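You operate a simulated robot arm through the tools that you are given. There is no shell and no other tool. Be economical: measure what you need, move in short steps, check, and stop when the job is done.

The job below is to be done with a simulated robot arm. You get a single attempt, and the scene is never put back.

TASK
Put the blue egg cup on top of the green wiping pad.

The check looks at the end state, three seconds after you hand in, the way a careful person would. Anything else that was tipped, shoved, dropped, spilled or broken makes it a failure.

THE ROBOT
A 6-joint arm with a two-finger parallel gripper, fixed in place. Base frame: the origin is at the foot of the arm, x ahead of it, y to its left, z up; the work surface is at about z = 0. Lengths are in mm, angles in degrees, forces in N, time in s.
With the tool pointing down near the work surface it reaches from about 160 to 420 mm from the base axis. Its first joint turns from -66.0 to 66.0 degrees. Payload 1.57 kg.
Tool frame: the origin (TCP) lies between the finger pads and is the grasp point; the fingertips stand 30 mm ahead of it; z points along the fingers, y is the line along which they close. Largest opening 80 mm; finger width 17, thickness 12; the body of the gripper, 40 by 82 mm, starts 80 mm behind the TCP.
Orientation is that of the tool frame in the base frame, as a unit quaternion [x, y, z, w]. With the fingers straight down and closing along the base's y, the tool's x points along the base's -x, its y along +y and its z along -z.

THE INTERFACE
- The arm moves only by the tool play_rows. Its argument "increments" is a list of rows, each a list of 7 numbers: the shift along the tool's x, y, z in m, then the turn, a rotation vector about the tool's x, y, z in rad, then the gripper command, from -1 (shut) to 1 (fully open), values between in proportion. In form: [[tx, ty, tz, ax, ay, az, claw], ...]. A call has 1 to 10 rows; each row is the pose to reach, as a shift and turn from the pose commanded when the call began, along the tool's axes at that moment. Each row takes 0.2 s and may step no farther than 50 mm and 8.6 degrees from the row before; otherwise, or with a gripper value out of range, the whole call is refused. Where a pose cannot be reached the arm comes as near as it can. A force on the tool above 40 N (or 10 N above the force at the start of the call, whichever is more), or a blocked arm, ends the call early, and 0.2 s more pass. The fingers move at their own pace (about 153 mm/s each) and stop on an object; they squeeze with about 35 N. The grip force told is the motor's: it shows also when the fingers shut on nothing. Time passes only in rows, and 0.2 s behind the last, so rows that repeat a pose let the fingers close. The reply holds the time, the measured pose of the TCP, the force on the tool along the base axes, the opening and the grip force, in the units named above and with some noise, and new pictures: "views" is both (left out), scene, wrist or none.
- Cameras (640 x 400 px; columns grow to the right, rows downward): "scene" is fixed at [62.8, -335.4, 430.2]; the picture's right is [0.72, -0.69, 0.00], its down [-0.35, -0.37, -0.86] and it looks along [0.59, 0.62, -0.51] (base axes); focal length 320 px, centre (320, 200). "wrist" rides on the gripper at [72, -7, -122] in the tool frame; the picture's right is [0.09, 1.00, 0.00], its down [-0.84, 0.08, -0.54] and it looks along [-0.54, 0.05, 0.84] (tool axes); focal length 238 px, centre (320, 200).
- point_at(camera, pixels): for up to 12 pixels [column, row] of the newest picture of that camera ("zoom" is the newest enlarged one), the place [x, y, z] in the base frame of the surface seen there, good to about 3 mm. No time passes.
- enlarge(camera, box): a new picture of the part [left, top, right, bottom] of that camera's present view, enlarged. No time passes.
- sign_off(): hands the job in; it is judged then, once.

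Work in short steps. Measure before you move; look again where a grasp or a placing could have gone wrong, and mend it. You have 60 turns and 200 pictures in all, those below and enlarged ones among them. Open the gripper and draw the arm clear of the work before you hand the job in, unless the task says otherwise; then end with one line.

The tools are called as a command line: name --pt "numbers of a row" for each row, then --argument value for the rest, lists and objects as JSON in quotes. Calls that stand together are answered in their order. play_rows: Moves the arm, as the interface text tells. Its arguments: {"type":"object","properties":{"increments":{"type":"array"},"views":{"type":"string","enum":["both","scene","wrist","none"]}},"required":["increments"]} The other tools are called the same way: point_at (camera, pixels) gives the place of the surface under pixels of a picture; enlarge (camera, box) takes an enlarged picture of a part of a camera's view; sign_off () hands the job in.

At the start:

```text
time_s: 0.0
eef_pos: [263.8, -49.4, 227.5]
ee_rot: [0.002, 1.0, 0.0, 0.001]
ft_force: [0.0, -0.3, -0.1]
finger_gap: 80.3
grip_force: 0.0
```

scene: 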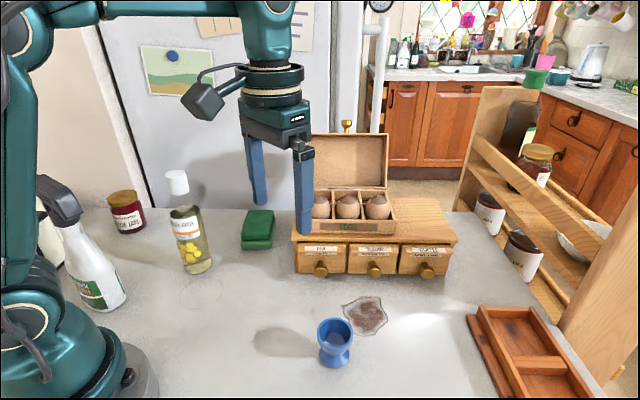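
wrist: 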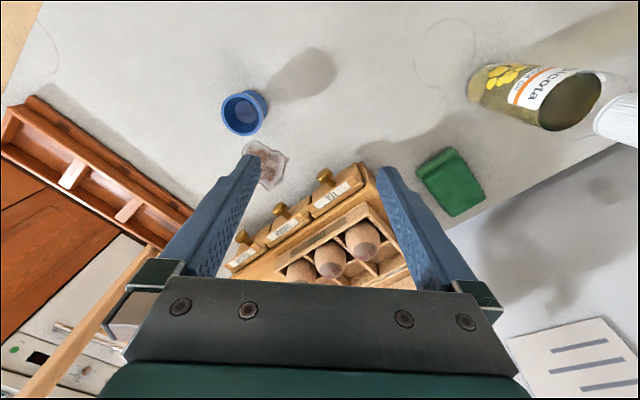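

The blue egg cup is at about scene (335,342) and the green pad at (257,229). I'll measure both and enlarge them.

point_at --camera "scene" --pixels '[[335, 322], [319, 328], [351, 328], [335, 345], [335, 364], [258, 220], [246, 238], [270, 240], [272, 212], [248, 212], [257, 246], [335, 336]]'

enlarge --camera "scene" --box '[220, 190, 300, 260]'

enlarge --camera "scene" --box '[280, 290, 400, 380]'

point_at --camera "wrist" --pixels '[[417, 168], [452, 149], [486, 190], [455, 216], [452, 180], [222, 113], [263, 112], [243, 92], [243, 135], [242, 113], [520, 90], [325, 175]]'

```text
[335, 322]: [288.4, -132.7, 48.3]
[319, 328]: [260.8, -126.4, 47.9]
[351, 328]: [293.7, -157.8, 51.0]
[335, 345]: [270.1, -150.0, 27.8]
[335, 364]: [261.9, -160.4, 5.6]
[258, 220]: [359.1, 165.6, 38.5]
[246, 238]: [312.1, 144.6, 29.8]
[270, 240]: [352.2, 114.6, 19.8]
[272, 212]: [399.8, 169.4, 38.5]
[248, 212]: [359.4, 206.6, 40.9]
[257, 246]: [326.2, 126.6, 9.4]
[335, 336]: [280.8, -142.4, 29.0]
```

```text
5.71 times, centred on (260, 225) of scene
```

zoom: 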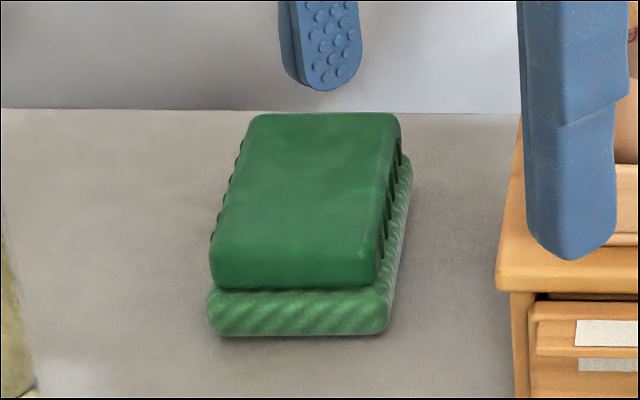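

```text
4.44 times, centred on (340, 335) of scene
```

zoom: 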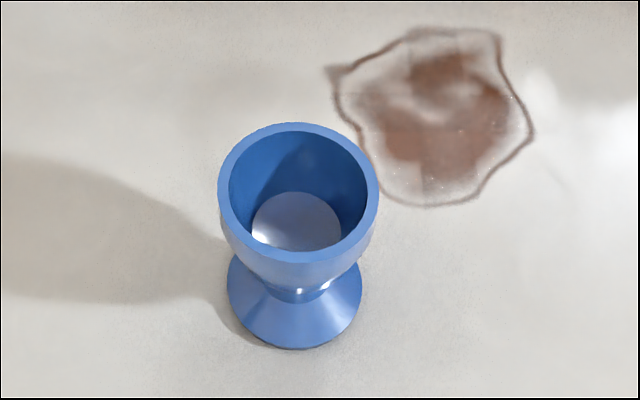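

```text
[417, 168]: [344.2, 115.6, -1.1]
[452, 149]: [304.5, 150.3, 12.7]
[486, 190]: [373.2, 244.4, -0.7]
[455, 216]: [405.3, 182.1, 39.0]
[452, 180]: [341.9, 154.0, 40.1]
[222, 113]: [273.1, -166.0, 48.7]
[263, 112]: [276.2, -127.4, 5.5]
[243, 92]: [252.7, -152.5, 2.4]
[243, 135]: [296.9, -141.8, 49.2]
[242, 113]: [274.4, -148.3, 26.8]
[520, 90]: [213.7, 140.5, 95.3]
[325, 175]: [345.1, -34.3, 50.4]
```

The cup's rim is centred near (276,-144) at z≈49. The pad top is centred near (355,159) at z≈39. Next I'll measure the obstacles (box lid, bottle) and get rim points from the zoom.

point_at --camera "scene" --pixels '[[347, 124], [386, 140], [386, 190], [316, 190], [176, 175], [190, 215], [292, 240], [450, 240], [316, 145]]'

point_at --camera "zoom" --pixels '[[224, 190], [373, 190], [298, 127], [298, 258], [240, 230], [355, 230], [245, 150], [350, 150], [230, 290], [360, 290], [295, 345]]'

```text
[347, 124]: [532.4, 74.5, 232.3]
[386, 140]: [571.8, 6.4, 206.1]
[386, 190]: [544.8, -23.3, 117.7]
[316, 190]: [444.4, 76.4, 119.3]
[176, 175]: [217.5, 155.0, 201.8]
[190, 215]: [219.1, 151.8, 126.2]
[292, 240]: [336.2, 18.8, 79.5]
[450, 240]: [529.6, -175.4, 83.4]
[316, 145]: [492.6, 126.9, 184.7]
```

```text
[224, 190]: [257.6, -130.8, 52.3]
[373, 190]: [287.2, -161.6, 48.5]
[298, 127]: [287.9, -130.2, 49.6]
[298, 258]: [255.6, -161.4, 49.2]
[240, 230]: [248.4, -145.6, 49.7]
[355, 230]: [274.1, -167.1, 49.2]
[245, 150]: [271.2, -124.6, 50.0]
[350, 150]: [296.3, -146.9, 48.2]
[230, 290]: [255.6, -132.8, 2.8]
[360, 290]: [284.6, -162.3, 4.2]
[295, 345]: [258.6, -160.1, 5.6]
```

Rim centre from the zoom is about (272,-146), 46 mm across. The bottle at (218,153) is about 205 mm tall, so I'll keep the camera away from it when placing. Now I move over the cup at height and go part of the way down.

play_rows --pt "-0.004 -0.04 0 0 0 0 1" --pt "-0.008 -0.08 0 0 0 0 1" --pt "-0.0085 -0.0966 0.02 0 0 0 1" --pt "-0.0085 -0.0966 0.06 0 0 0 1" --pt "-0.0085 -0.0966 0.1 0 0 0 1" --pt "-0.0085 -0.0966 0.12 0 0 0 1" --pt "-0.0085 -0.0966 0.12 0 0 0 1"

```text
time_s: 1.6
eef_pos: [272.9, -148.2, 106.5]
ee_rot: [0.001, 1.0, 0.0, 0.0]
ft_force: [0.4, -0.4, -0.2]
finger_gap: 79.6
grip_force: 0.0
```

scene: 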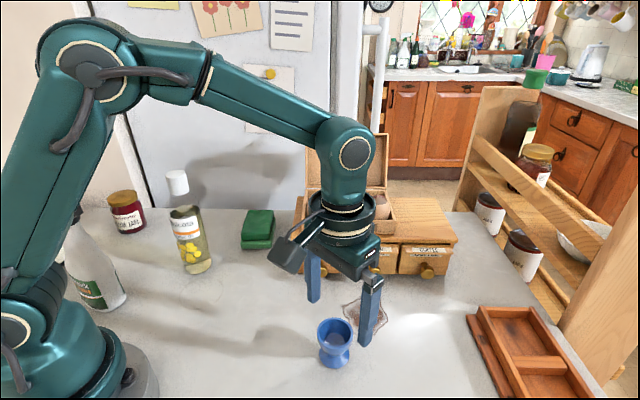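
wrist: 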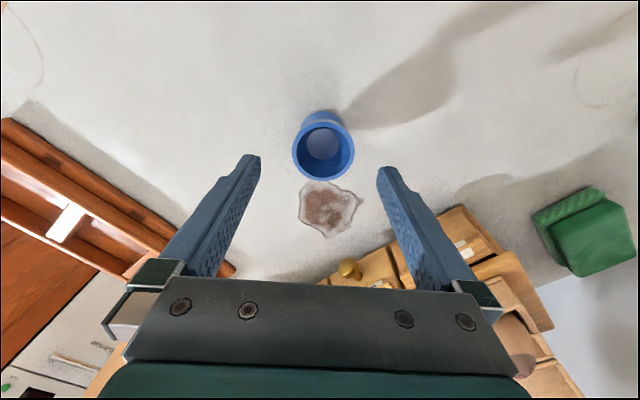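

The cup is centred between the fingers in the wrist view (rim centre about (323,148)). I'll measure the rim again from here before going down.

point_at --camera "wrist" --pixels '[[295, 150], [351, 150], [323, 178], [306, 130], [341, 130], [308, 173], [340, 173]]'

```text
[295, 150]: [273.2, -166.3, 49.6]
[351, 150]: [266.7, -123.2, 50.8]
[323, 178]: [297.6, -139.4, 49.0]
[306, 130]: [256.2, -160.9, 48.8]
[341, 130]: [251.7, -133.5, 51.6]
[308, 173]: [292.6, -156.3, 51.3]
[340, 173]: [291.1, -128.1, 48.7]
```

Rim centre is about (273,-145). I'll shift 3 mm in y and go down to TCP z≈36 with the gripper open.

play_rows --pt "0 0.003 0.02 0 0 0 1" --pt "0 0.003 0.04 0 0 0 1" --pt "0 0.003 0.06 0 0 0 1" --pt "0 0.003 0.07 0 0 0 1" --pt "0 0.003 0.07 0 0 0 1"

```text
time_s: 2.8
eef_pos: [272.9, -143.8, 36.6]
ee_rot: [0.001, 1.0, 0.0, 0.001]
ft_force: [-0.1, -0.4, 0.4]
finger_gap: 80.1
grip_force: 0.0
```

scene: 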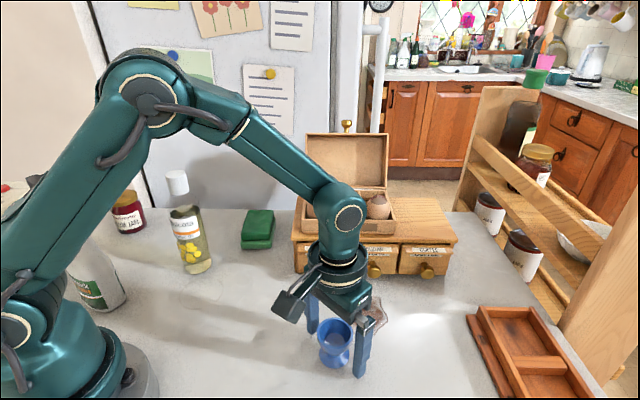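
wrist: 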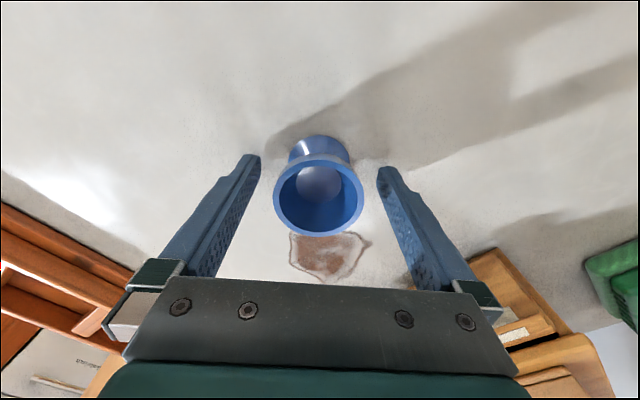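

The fingers straddle the bowl on both sides. I'll close gradually so the cup isn't knocked.

play_rows --pt "0 0 0 0 0 0 0.5" --pt "0 0 0 0 0 0 0.3" --pt "0 0 0 0 0 0 0.15" --pt "0 0 0 0 0 0 0.0" --pt "0 0 0 0 0 0 -1" --pt "0 0 0 0 0 0 -1"

```text
time_s: 4.2
eef_pos: [272.2, -144.9, 36.6]
ee_rot: [0.001, 1.0, 0.0, 0.001]
ft_force: [-0.8, -0.4, -1.3]
finger_gap: 55.2
grip_force: 35.2
```

scene: 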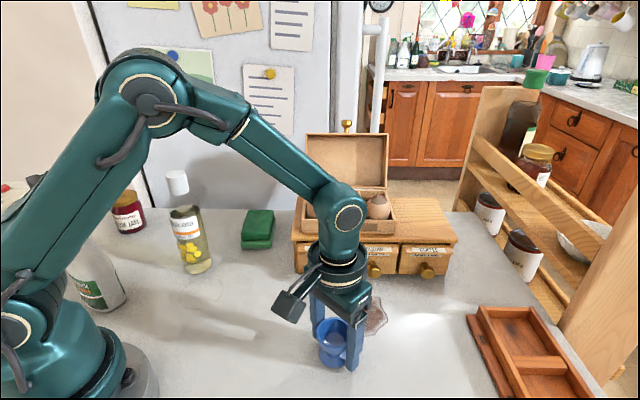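
wrist: 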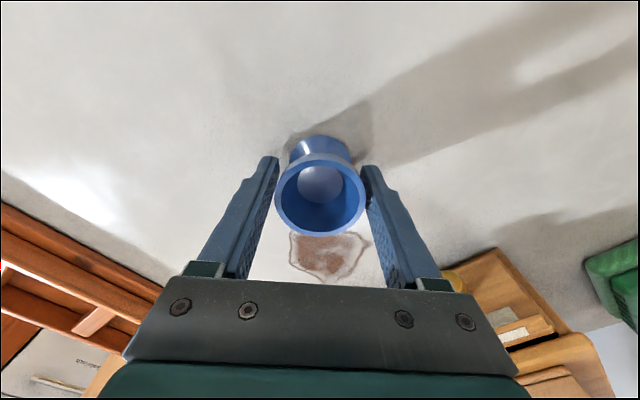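

The fingers hold the cup (gap 55, 35 N). I'll lift it, slowly at first, to z≈200.

play_rows --pt "0 0 -0.01 0 0 0 -1" --pt "0 0 -0.03 0 0 0 -1" --pt "0 0 -0.06 0 0 0 -1" --pt "0 0 -0.09 0 0 0 -1" --pt "0 0 -0.12 0 0 0 -1" --pt "0 0 -0.15 0 0 0 -1" --pt "0 0 -0.175 0 0 0 -1" --pt "0 0 -0.175 0 0 0 -1"

```text
time_s: 6.0
eef_pos: [273.0, -142.7, 211.7]
ee_rot: [0.0, 1.0, 0.0, 0.001]
ft_force: [-0.3, -0.2, -1.6]
finger_gap: 54.7
grip_force: 34.8
```

scene: 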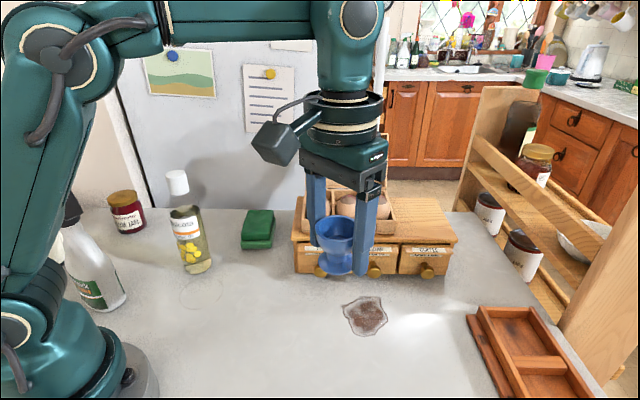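
wrist: 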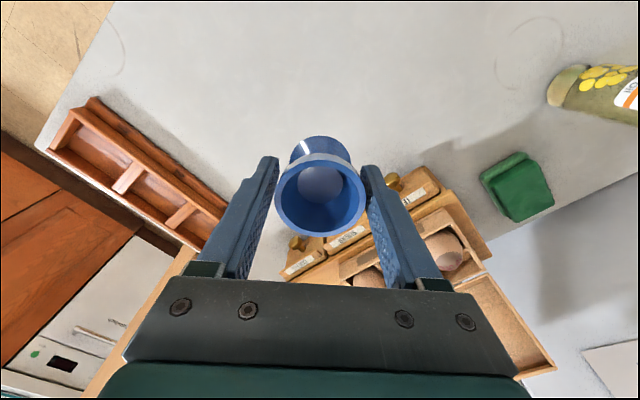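

The cup is lifted cleanly. Before swinging left I'll check the spray bottle, the jar and the pad's corners for clearance.

point_at --camera "scene" --pixels '[[72, 205], [90, 250], [110, 300], [122, 195], [176, 172], [45, 140]]'

enlarge --camera "scene" --box '[220, 190, 300, 260]'

point_at --camera "zoom" --pixels '[[218, 278], [370, 280], [392, 122], [258, 120], [305, 200], [215, 325], [380, 325]]'

```text
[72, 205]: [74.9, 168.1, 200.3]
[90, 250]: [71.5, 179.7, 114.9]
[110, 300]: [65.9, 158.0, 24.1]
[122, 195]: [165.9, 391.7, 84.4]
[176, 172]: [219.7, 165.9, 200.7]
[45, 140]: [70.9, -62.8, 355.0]
```

```text
5.71 times, centred on (260, 225) of scene
```

zoom: 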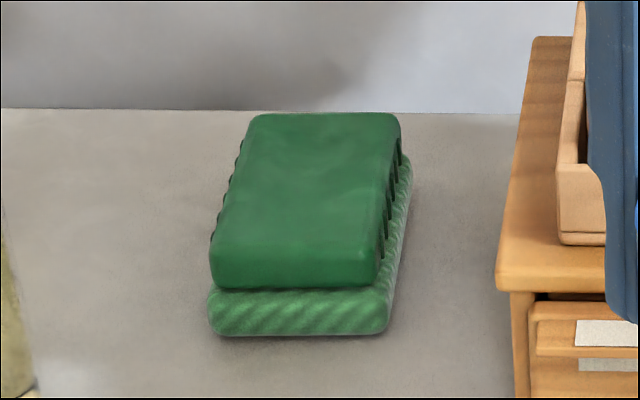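

```text
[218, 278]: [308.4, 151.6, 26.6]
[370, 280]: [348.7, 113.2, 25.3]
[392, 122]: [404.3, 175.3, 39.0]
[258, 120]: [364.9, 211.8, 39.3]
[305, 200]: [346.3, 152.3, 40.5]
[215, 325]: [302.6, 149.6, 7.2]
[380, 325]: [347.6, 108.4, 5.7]
```

Clearances look fine, and the pad top's centre is about (357,163) at z≈40. I'll swing over at height, turning the tool +34° so the camera stays clear of the bottle.

play_rows --pt "-0.008 0.035 0 0 0 -0.06 -1" --pt "-0.018 0.072 0 0 0 -0.13 -1" --pt "-0.028 0.109 0 0 0 -0.2 -1" --pt "-0.038 0.146 0 0 0 -0.28 -1" --pt "-0.048 0.183 0 0 0 -0.36 -1" --pt "-0.058 0.22 0 0 0 -0.44 -1" --pt "-0.068 0.255 0 0 0 -0.52 -1" --pt "-0.078 0.285 0 0 0 -0.6 -1" --pt "-0.084 0.306 0 0 0 -0.6 -1" --pt "-0.084 0.306 0 0 0 -0.6 -1"

```text
time_s: 8.2
eef_pos: [338.3, 148.9, 200.2]
ee_rot: [-0.295, 0.955, -0.001, 0.001]
ft_force: [1.2, -0.3, -0.7]
finger_gap: 55.0
grip_force: 35.4
out of reach, approached as far as the arm can: row 8, 9, 10
```

scene: 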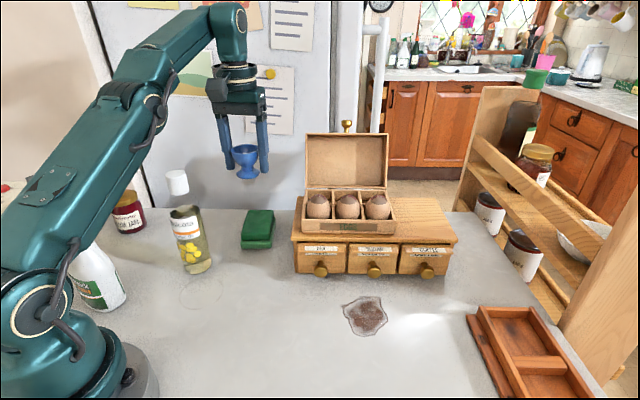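
wrist: 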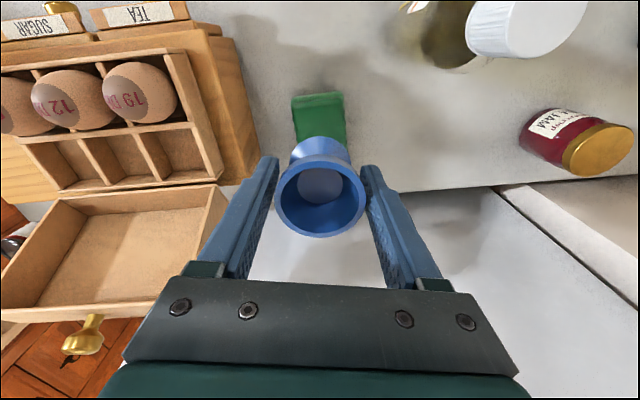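

The arm is at its reach limit at this height (TCP at 338,149,200). I'll go down 60 mm and then read the pose again.

play_rows --pt "0 0 0.02 0 0 0 -1" --pt "0 0 0.04 0 0 0 -1" --pt "0 0 0.06 0 0 0 -1" --pt "0 0 0.06 0 0 0 -1"

```text
time_s: 9.2
eef_pos: [337.8, 148.4, 139.3]
ee_rot: [-0.294, 0.956, 0.001, 0.0]
ft_force: [0.8, 1.0, -0.7]
finger_gap: 54.9
grip_force: 34.9
```

scene: 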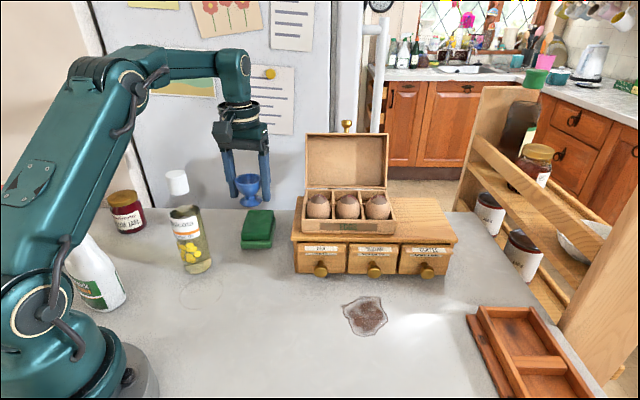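
wrist: 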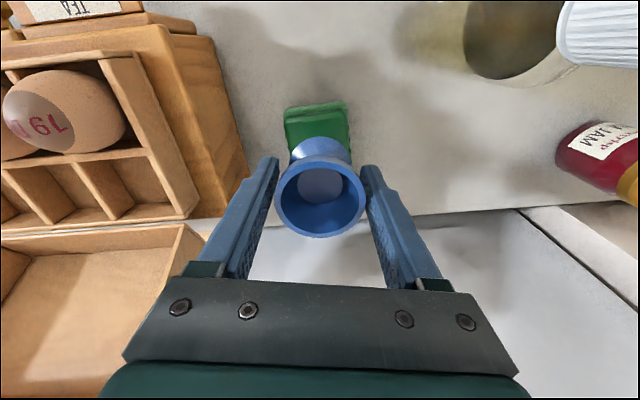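

The pose tracks properly again. I need +19 in x and +14.5 in y, which is tx -24, ty +1 mm in the tool frame. I'll go to z≈100.

play_rows --pt "-0.012 0.001 0.015 0 0 0 -1" --pt "-0.024 0.001 0.03 0 0 0 -1" --pt "-0.024 0.001 0.039 0 0 0 -1" --pt "-0.024 0.001 0.039 0 0 0 -1"

```text
time_s: 10.2
eef_pos: [355.6, 163.5, 101.3]
ee_rot: [-0.294, 0.956, 0.0, 0.0]
ft_force: [0.2, -0.5, -0.6]
finger_gap: 54.8
grip_force: 35.5
```

scene: 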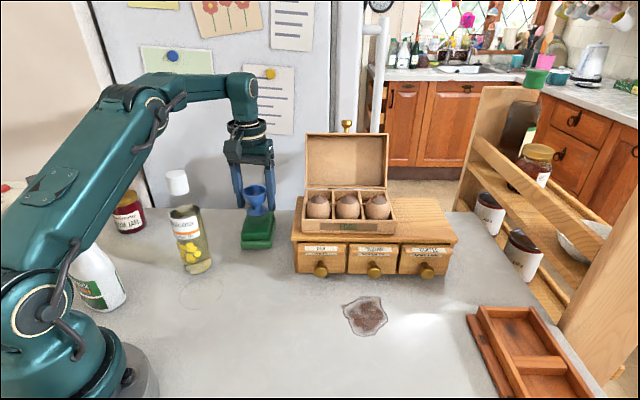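
wrist: 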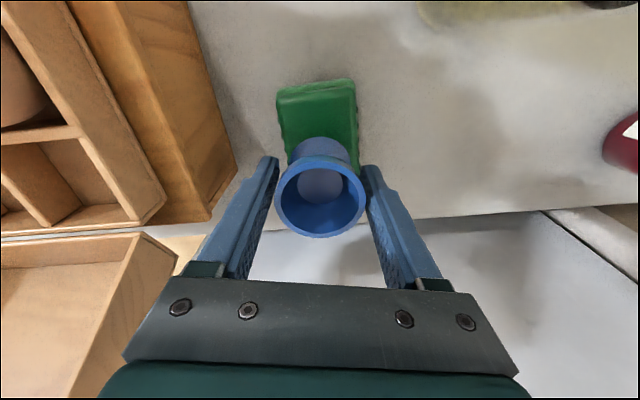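

The cup base is about 25 mm above the pad, at (356,163). I'll go down 18 mm and zoom in to check.

play_rows --pt "0 0 0.009 0 0 0 -1" --pt "0 0 0.018 0 0 0 -1" --pt "0 0 0.018 0 0 0 -1" --views "wrist"

enlarge --camera "scene" --box '[216, 170, 296, 260]'

```text
time_s: 11.0
eef_pos: [356.9, 163.7, 82.8]
ee_rot: [-0.294, 0.956, 0.0, 0.0]
ft_force: [-0.1, -0.3, -0.9]
finger_gap: 55.2
grip_force: 34.9
```

wrist: 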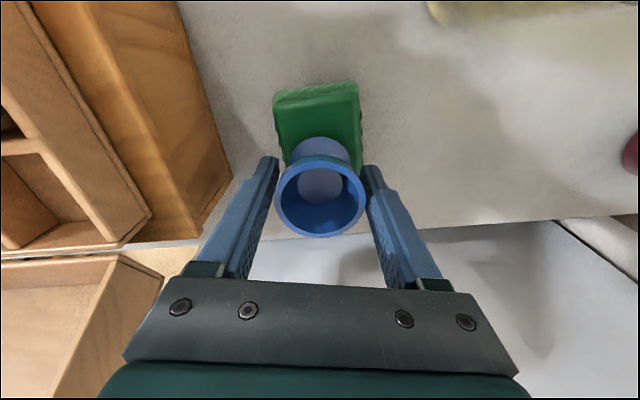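

```text
4.44 times, centred on (256, 215) of scene
```

zoom: 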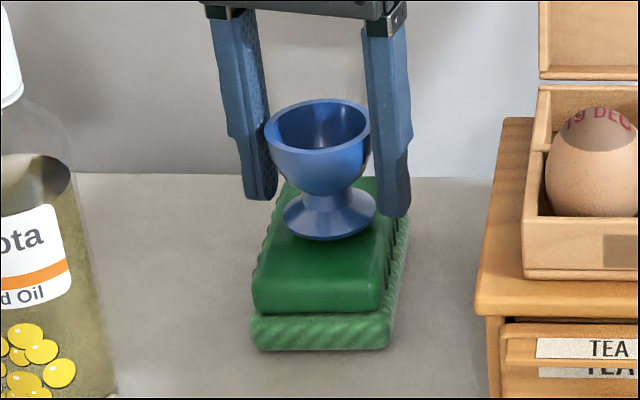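

The cup hovers a few mm above the pad, roughly centred. I'll go down in small steps and watch the force.

play_rows --pt "0 0 0.002 0 0 0 -1" --pt "0 0 0.004 0 0 0 -1" --pt "0 0 0.005 0 0 0 -1" --pt "0 0 0.005 0 0 0 -1" --views "none"

enlarge --camera "scene" --box '[216, 170, 296, 260]'

```text
time_s: 12.0
eef_pos: [356.5, 164.1, 77.5]
ee_rot: [-0.294, 0.956, 0.0, 0.0]
ft_force: [0.9, -0.4, -1.2]
finger_gap: 54.8
grip_force: 34.7
```

```text
4.44 times, centred on (256, 215) of scene
```

zoom: 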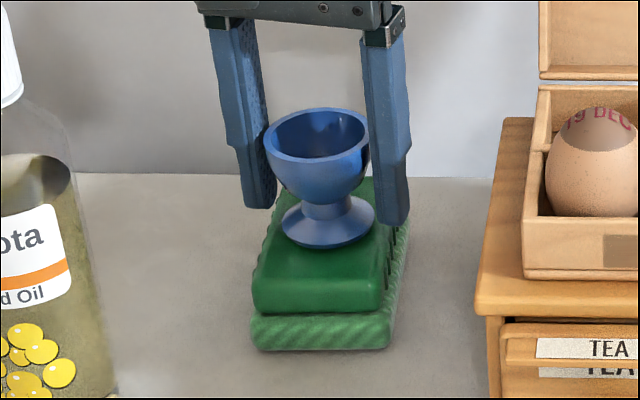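

No contact yet, with the force still near -1 N. I'll continue in 0.7 mm steps.

play_rows --pt "0 0 0.0007 0 0 0 -1" --pt "0 0 0.0014 0 0 0 -1" --pt "0 0 0.0014 0 0 0 -1" --views "none"

```text
time_s: 12.8
eef_pos: [356.4, 163.8, 77.8]
ee_rot: [-0.295, 0.956, 0.0, -0.001]
ft_force: [0.0, 0.3, -0.2]
finger_gap: 55.2
grip_force: 35.5
```

The z force rose slightly to -0.2, which is within noise. I'll take another small step.

play_rows --pt "0 0 0.0007 0 0 0 -1" --pt "0 0 0.0014 0 0 0 -1" --pt "0 0 0.0014 0 0 0 -1" --views "none"

enlarge --camera "scene" --box '[216, 170, 296, 260]'

```text
time_s: 13.6
eef_pos: [356.7, 163.0, 76.0]
ee_rot: [-0.295, 0.956, -0.001, 0.0]
ft_force: [0.8, -0.8, 4.7]
finger_gap: 54.8
grip_force: 35.1
```

```text
4.44 times, centred on (256, 215) of scene
```

zoom: 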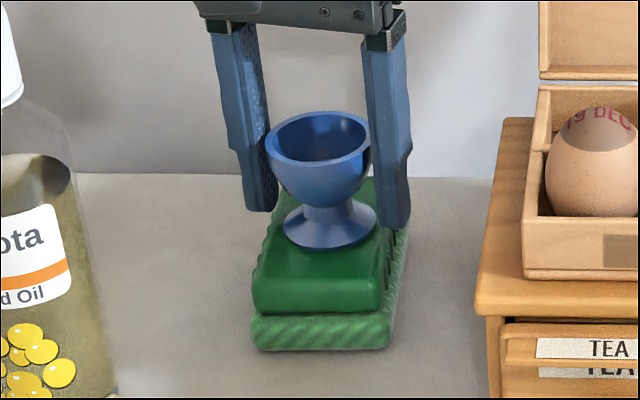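

Contact: the force along z is 4.7 N and the cup sits on the pad. I'll open gradually.

play_rows --pt "0 0 0 0 0 0 0.4" --pt "0 0 0 0 0 0 0.5" --pt "0 0 0 0 0 0 0.7" --pt "0 0 0 0 0 0 1" --pt "0 0 0 0 0 0 1"

enlarge --camera "scene" --box '[216, 170, 296, 260]'

```text
time_s: 14.8
eef_pos: [356.5, 163.7, 75.6]
ee_rot: [-0.294, 0.956, 0.001, 0.0]
ft_force: [0.9, -0.2, -0.1]
finger_gap: 80.1
grip_force: 0.2
```

scene: 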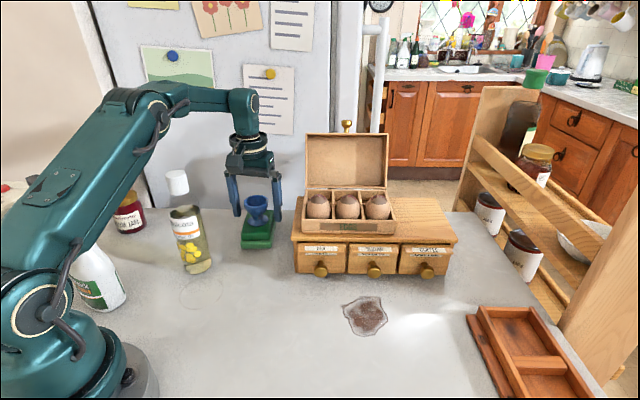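
wrist: 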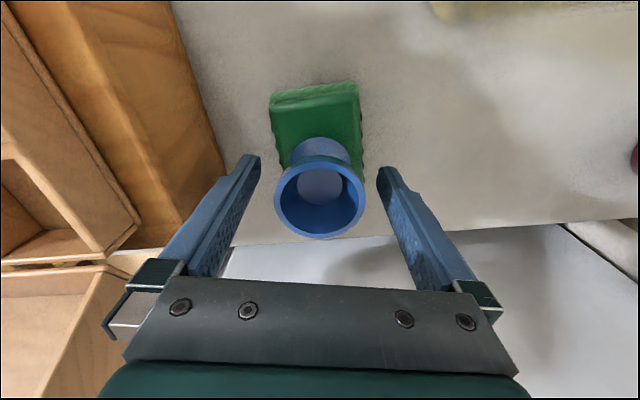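

```text
4.44 times, centred on (256, 215) of scene
```

zoom: 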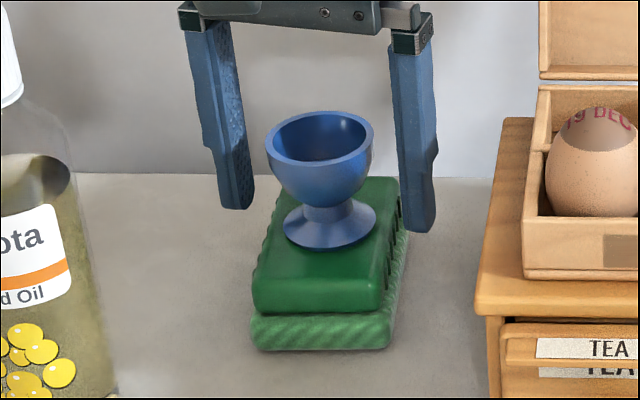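

The cup stands free and upright on the pad. I'll go straight up first, then back inward once the tips are above the rim (z≈90).

play_rows --pt "0 0 -0.01 0 0 0 1" --pt "0 0 -0.025 0 0 0 1" --pt "0 0 -0.04 0 0 0 1" --pt "0 0 -0.053 0 0 0 1" --pt "0.01 0 -0.07 0 0 0 1" --pt "0.03 -0.01 -0.1 0 0 0 1" --pt "0.05 -0.03 -0.13 0 0 0 1" --pt "0.06 -0.05 -0.15 0 0 0 1" --pt "0.06 -0.05 -0.15 0 0 0 1"

enlarge --camera "scene" --box '[216, 170, 296, 260]'

```text
time_s: 16.8
eef_pos: [334.6, 87.6, 224.7]
ee_rot: [-0.295, 0.955, 0.0, -0.001]
ft_force: [0.2, 0.0, 0.2]
finger_gap: 79.8
grip_force: 0.1
```

scene: 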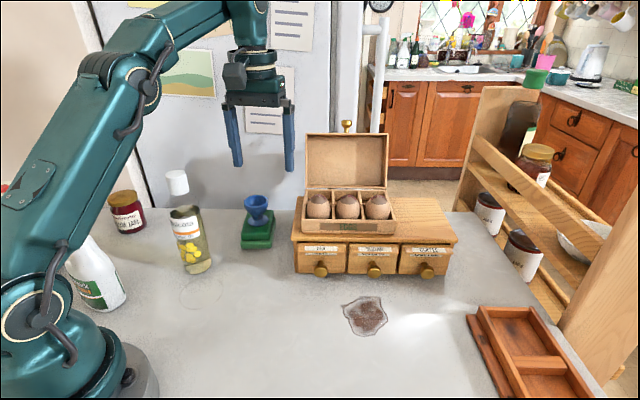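
wrist: 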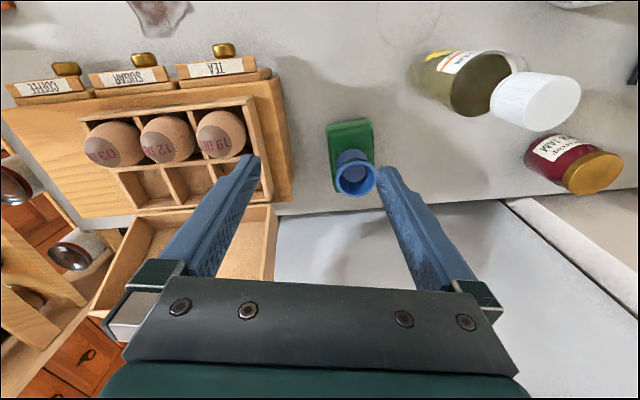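

```text
4.44 times, centred on (256, 215) of scene
```

zoom: 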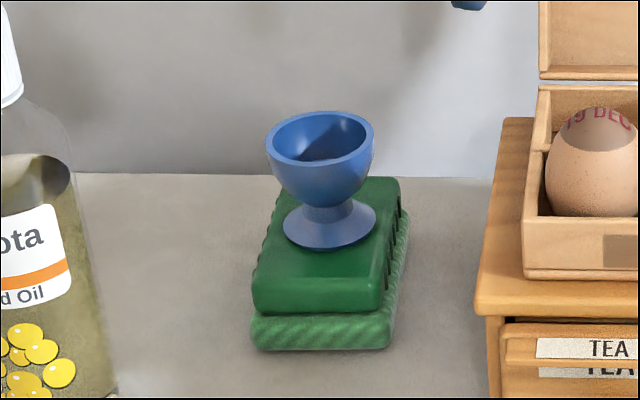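

The cup stands upright on the pad, the arm is clear and open, and nothing else has moved, so I'm handing in.

sign_off

```text
The job is handed in.
```

The blue egg cup is standing upright on the green wiping pad, the gripper is open and the arm is clear; nothing else moved in the last pictures before I handed in.
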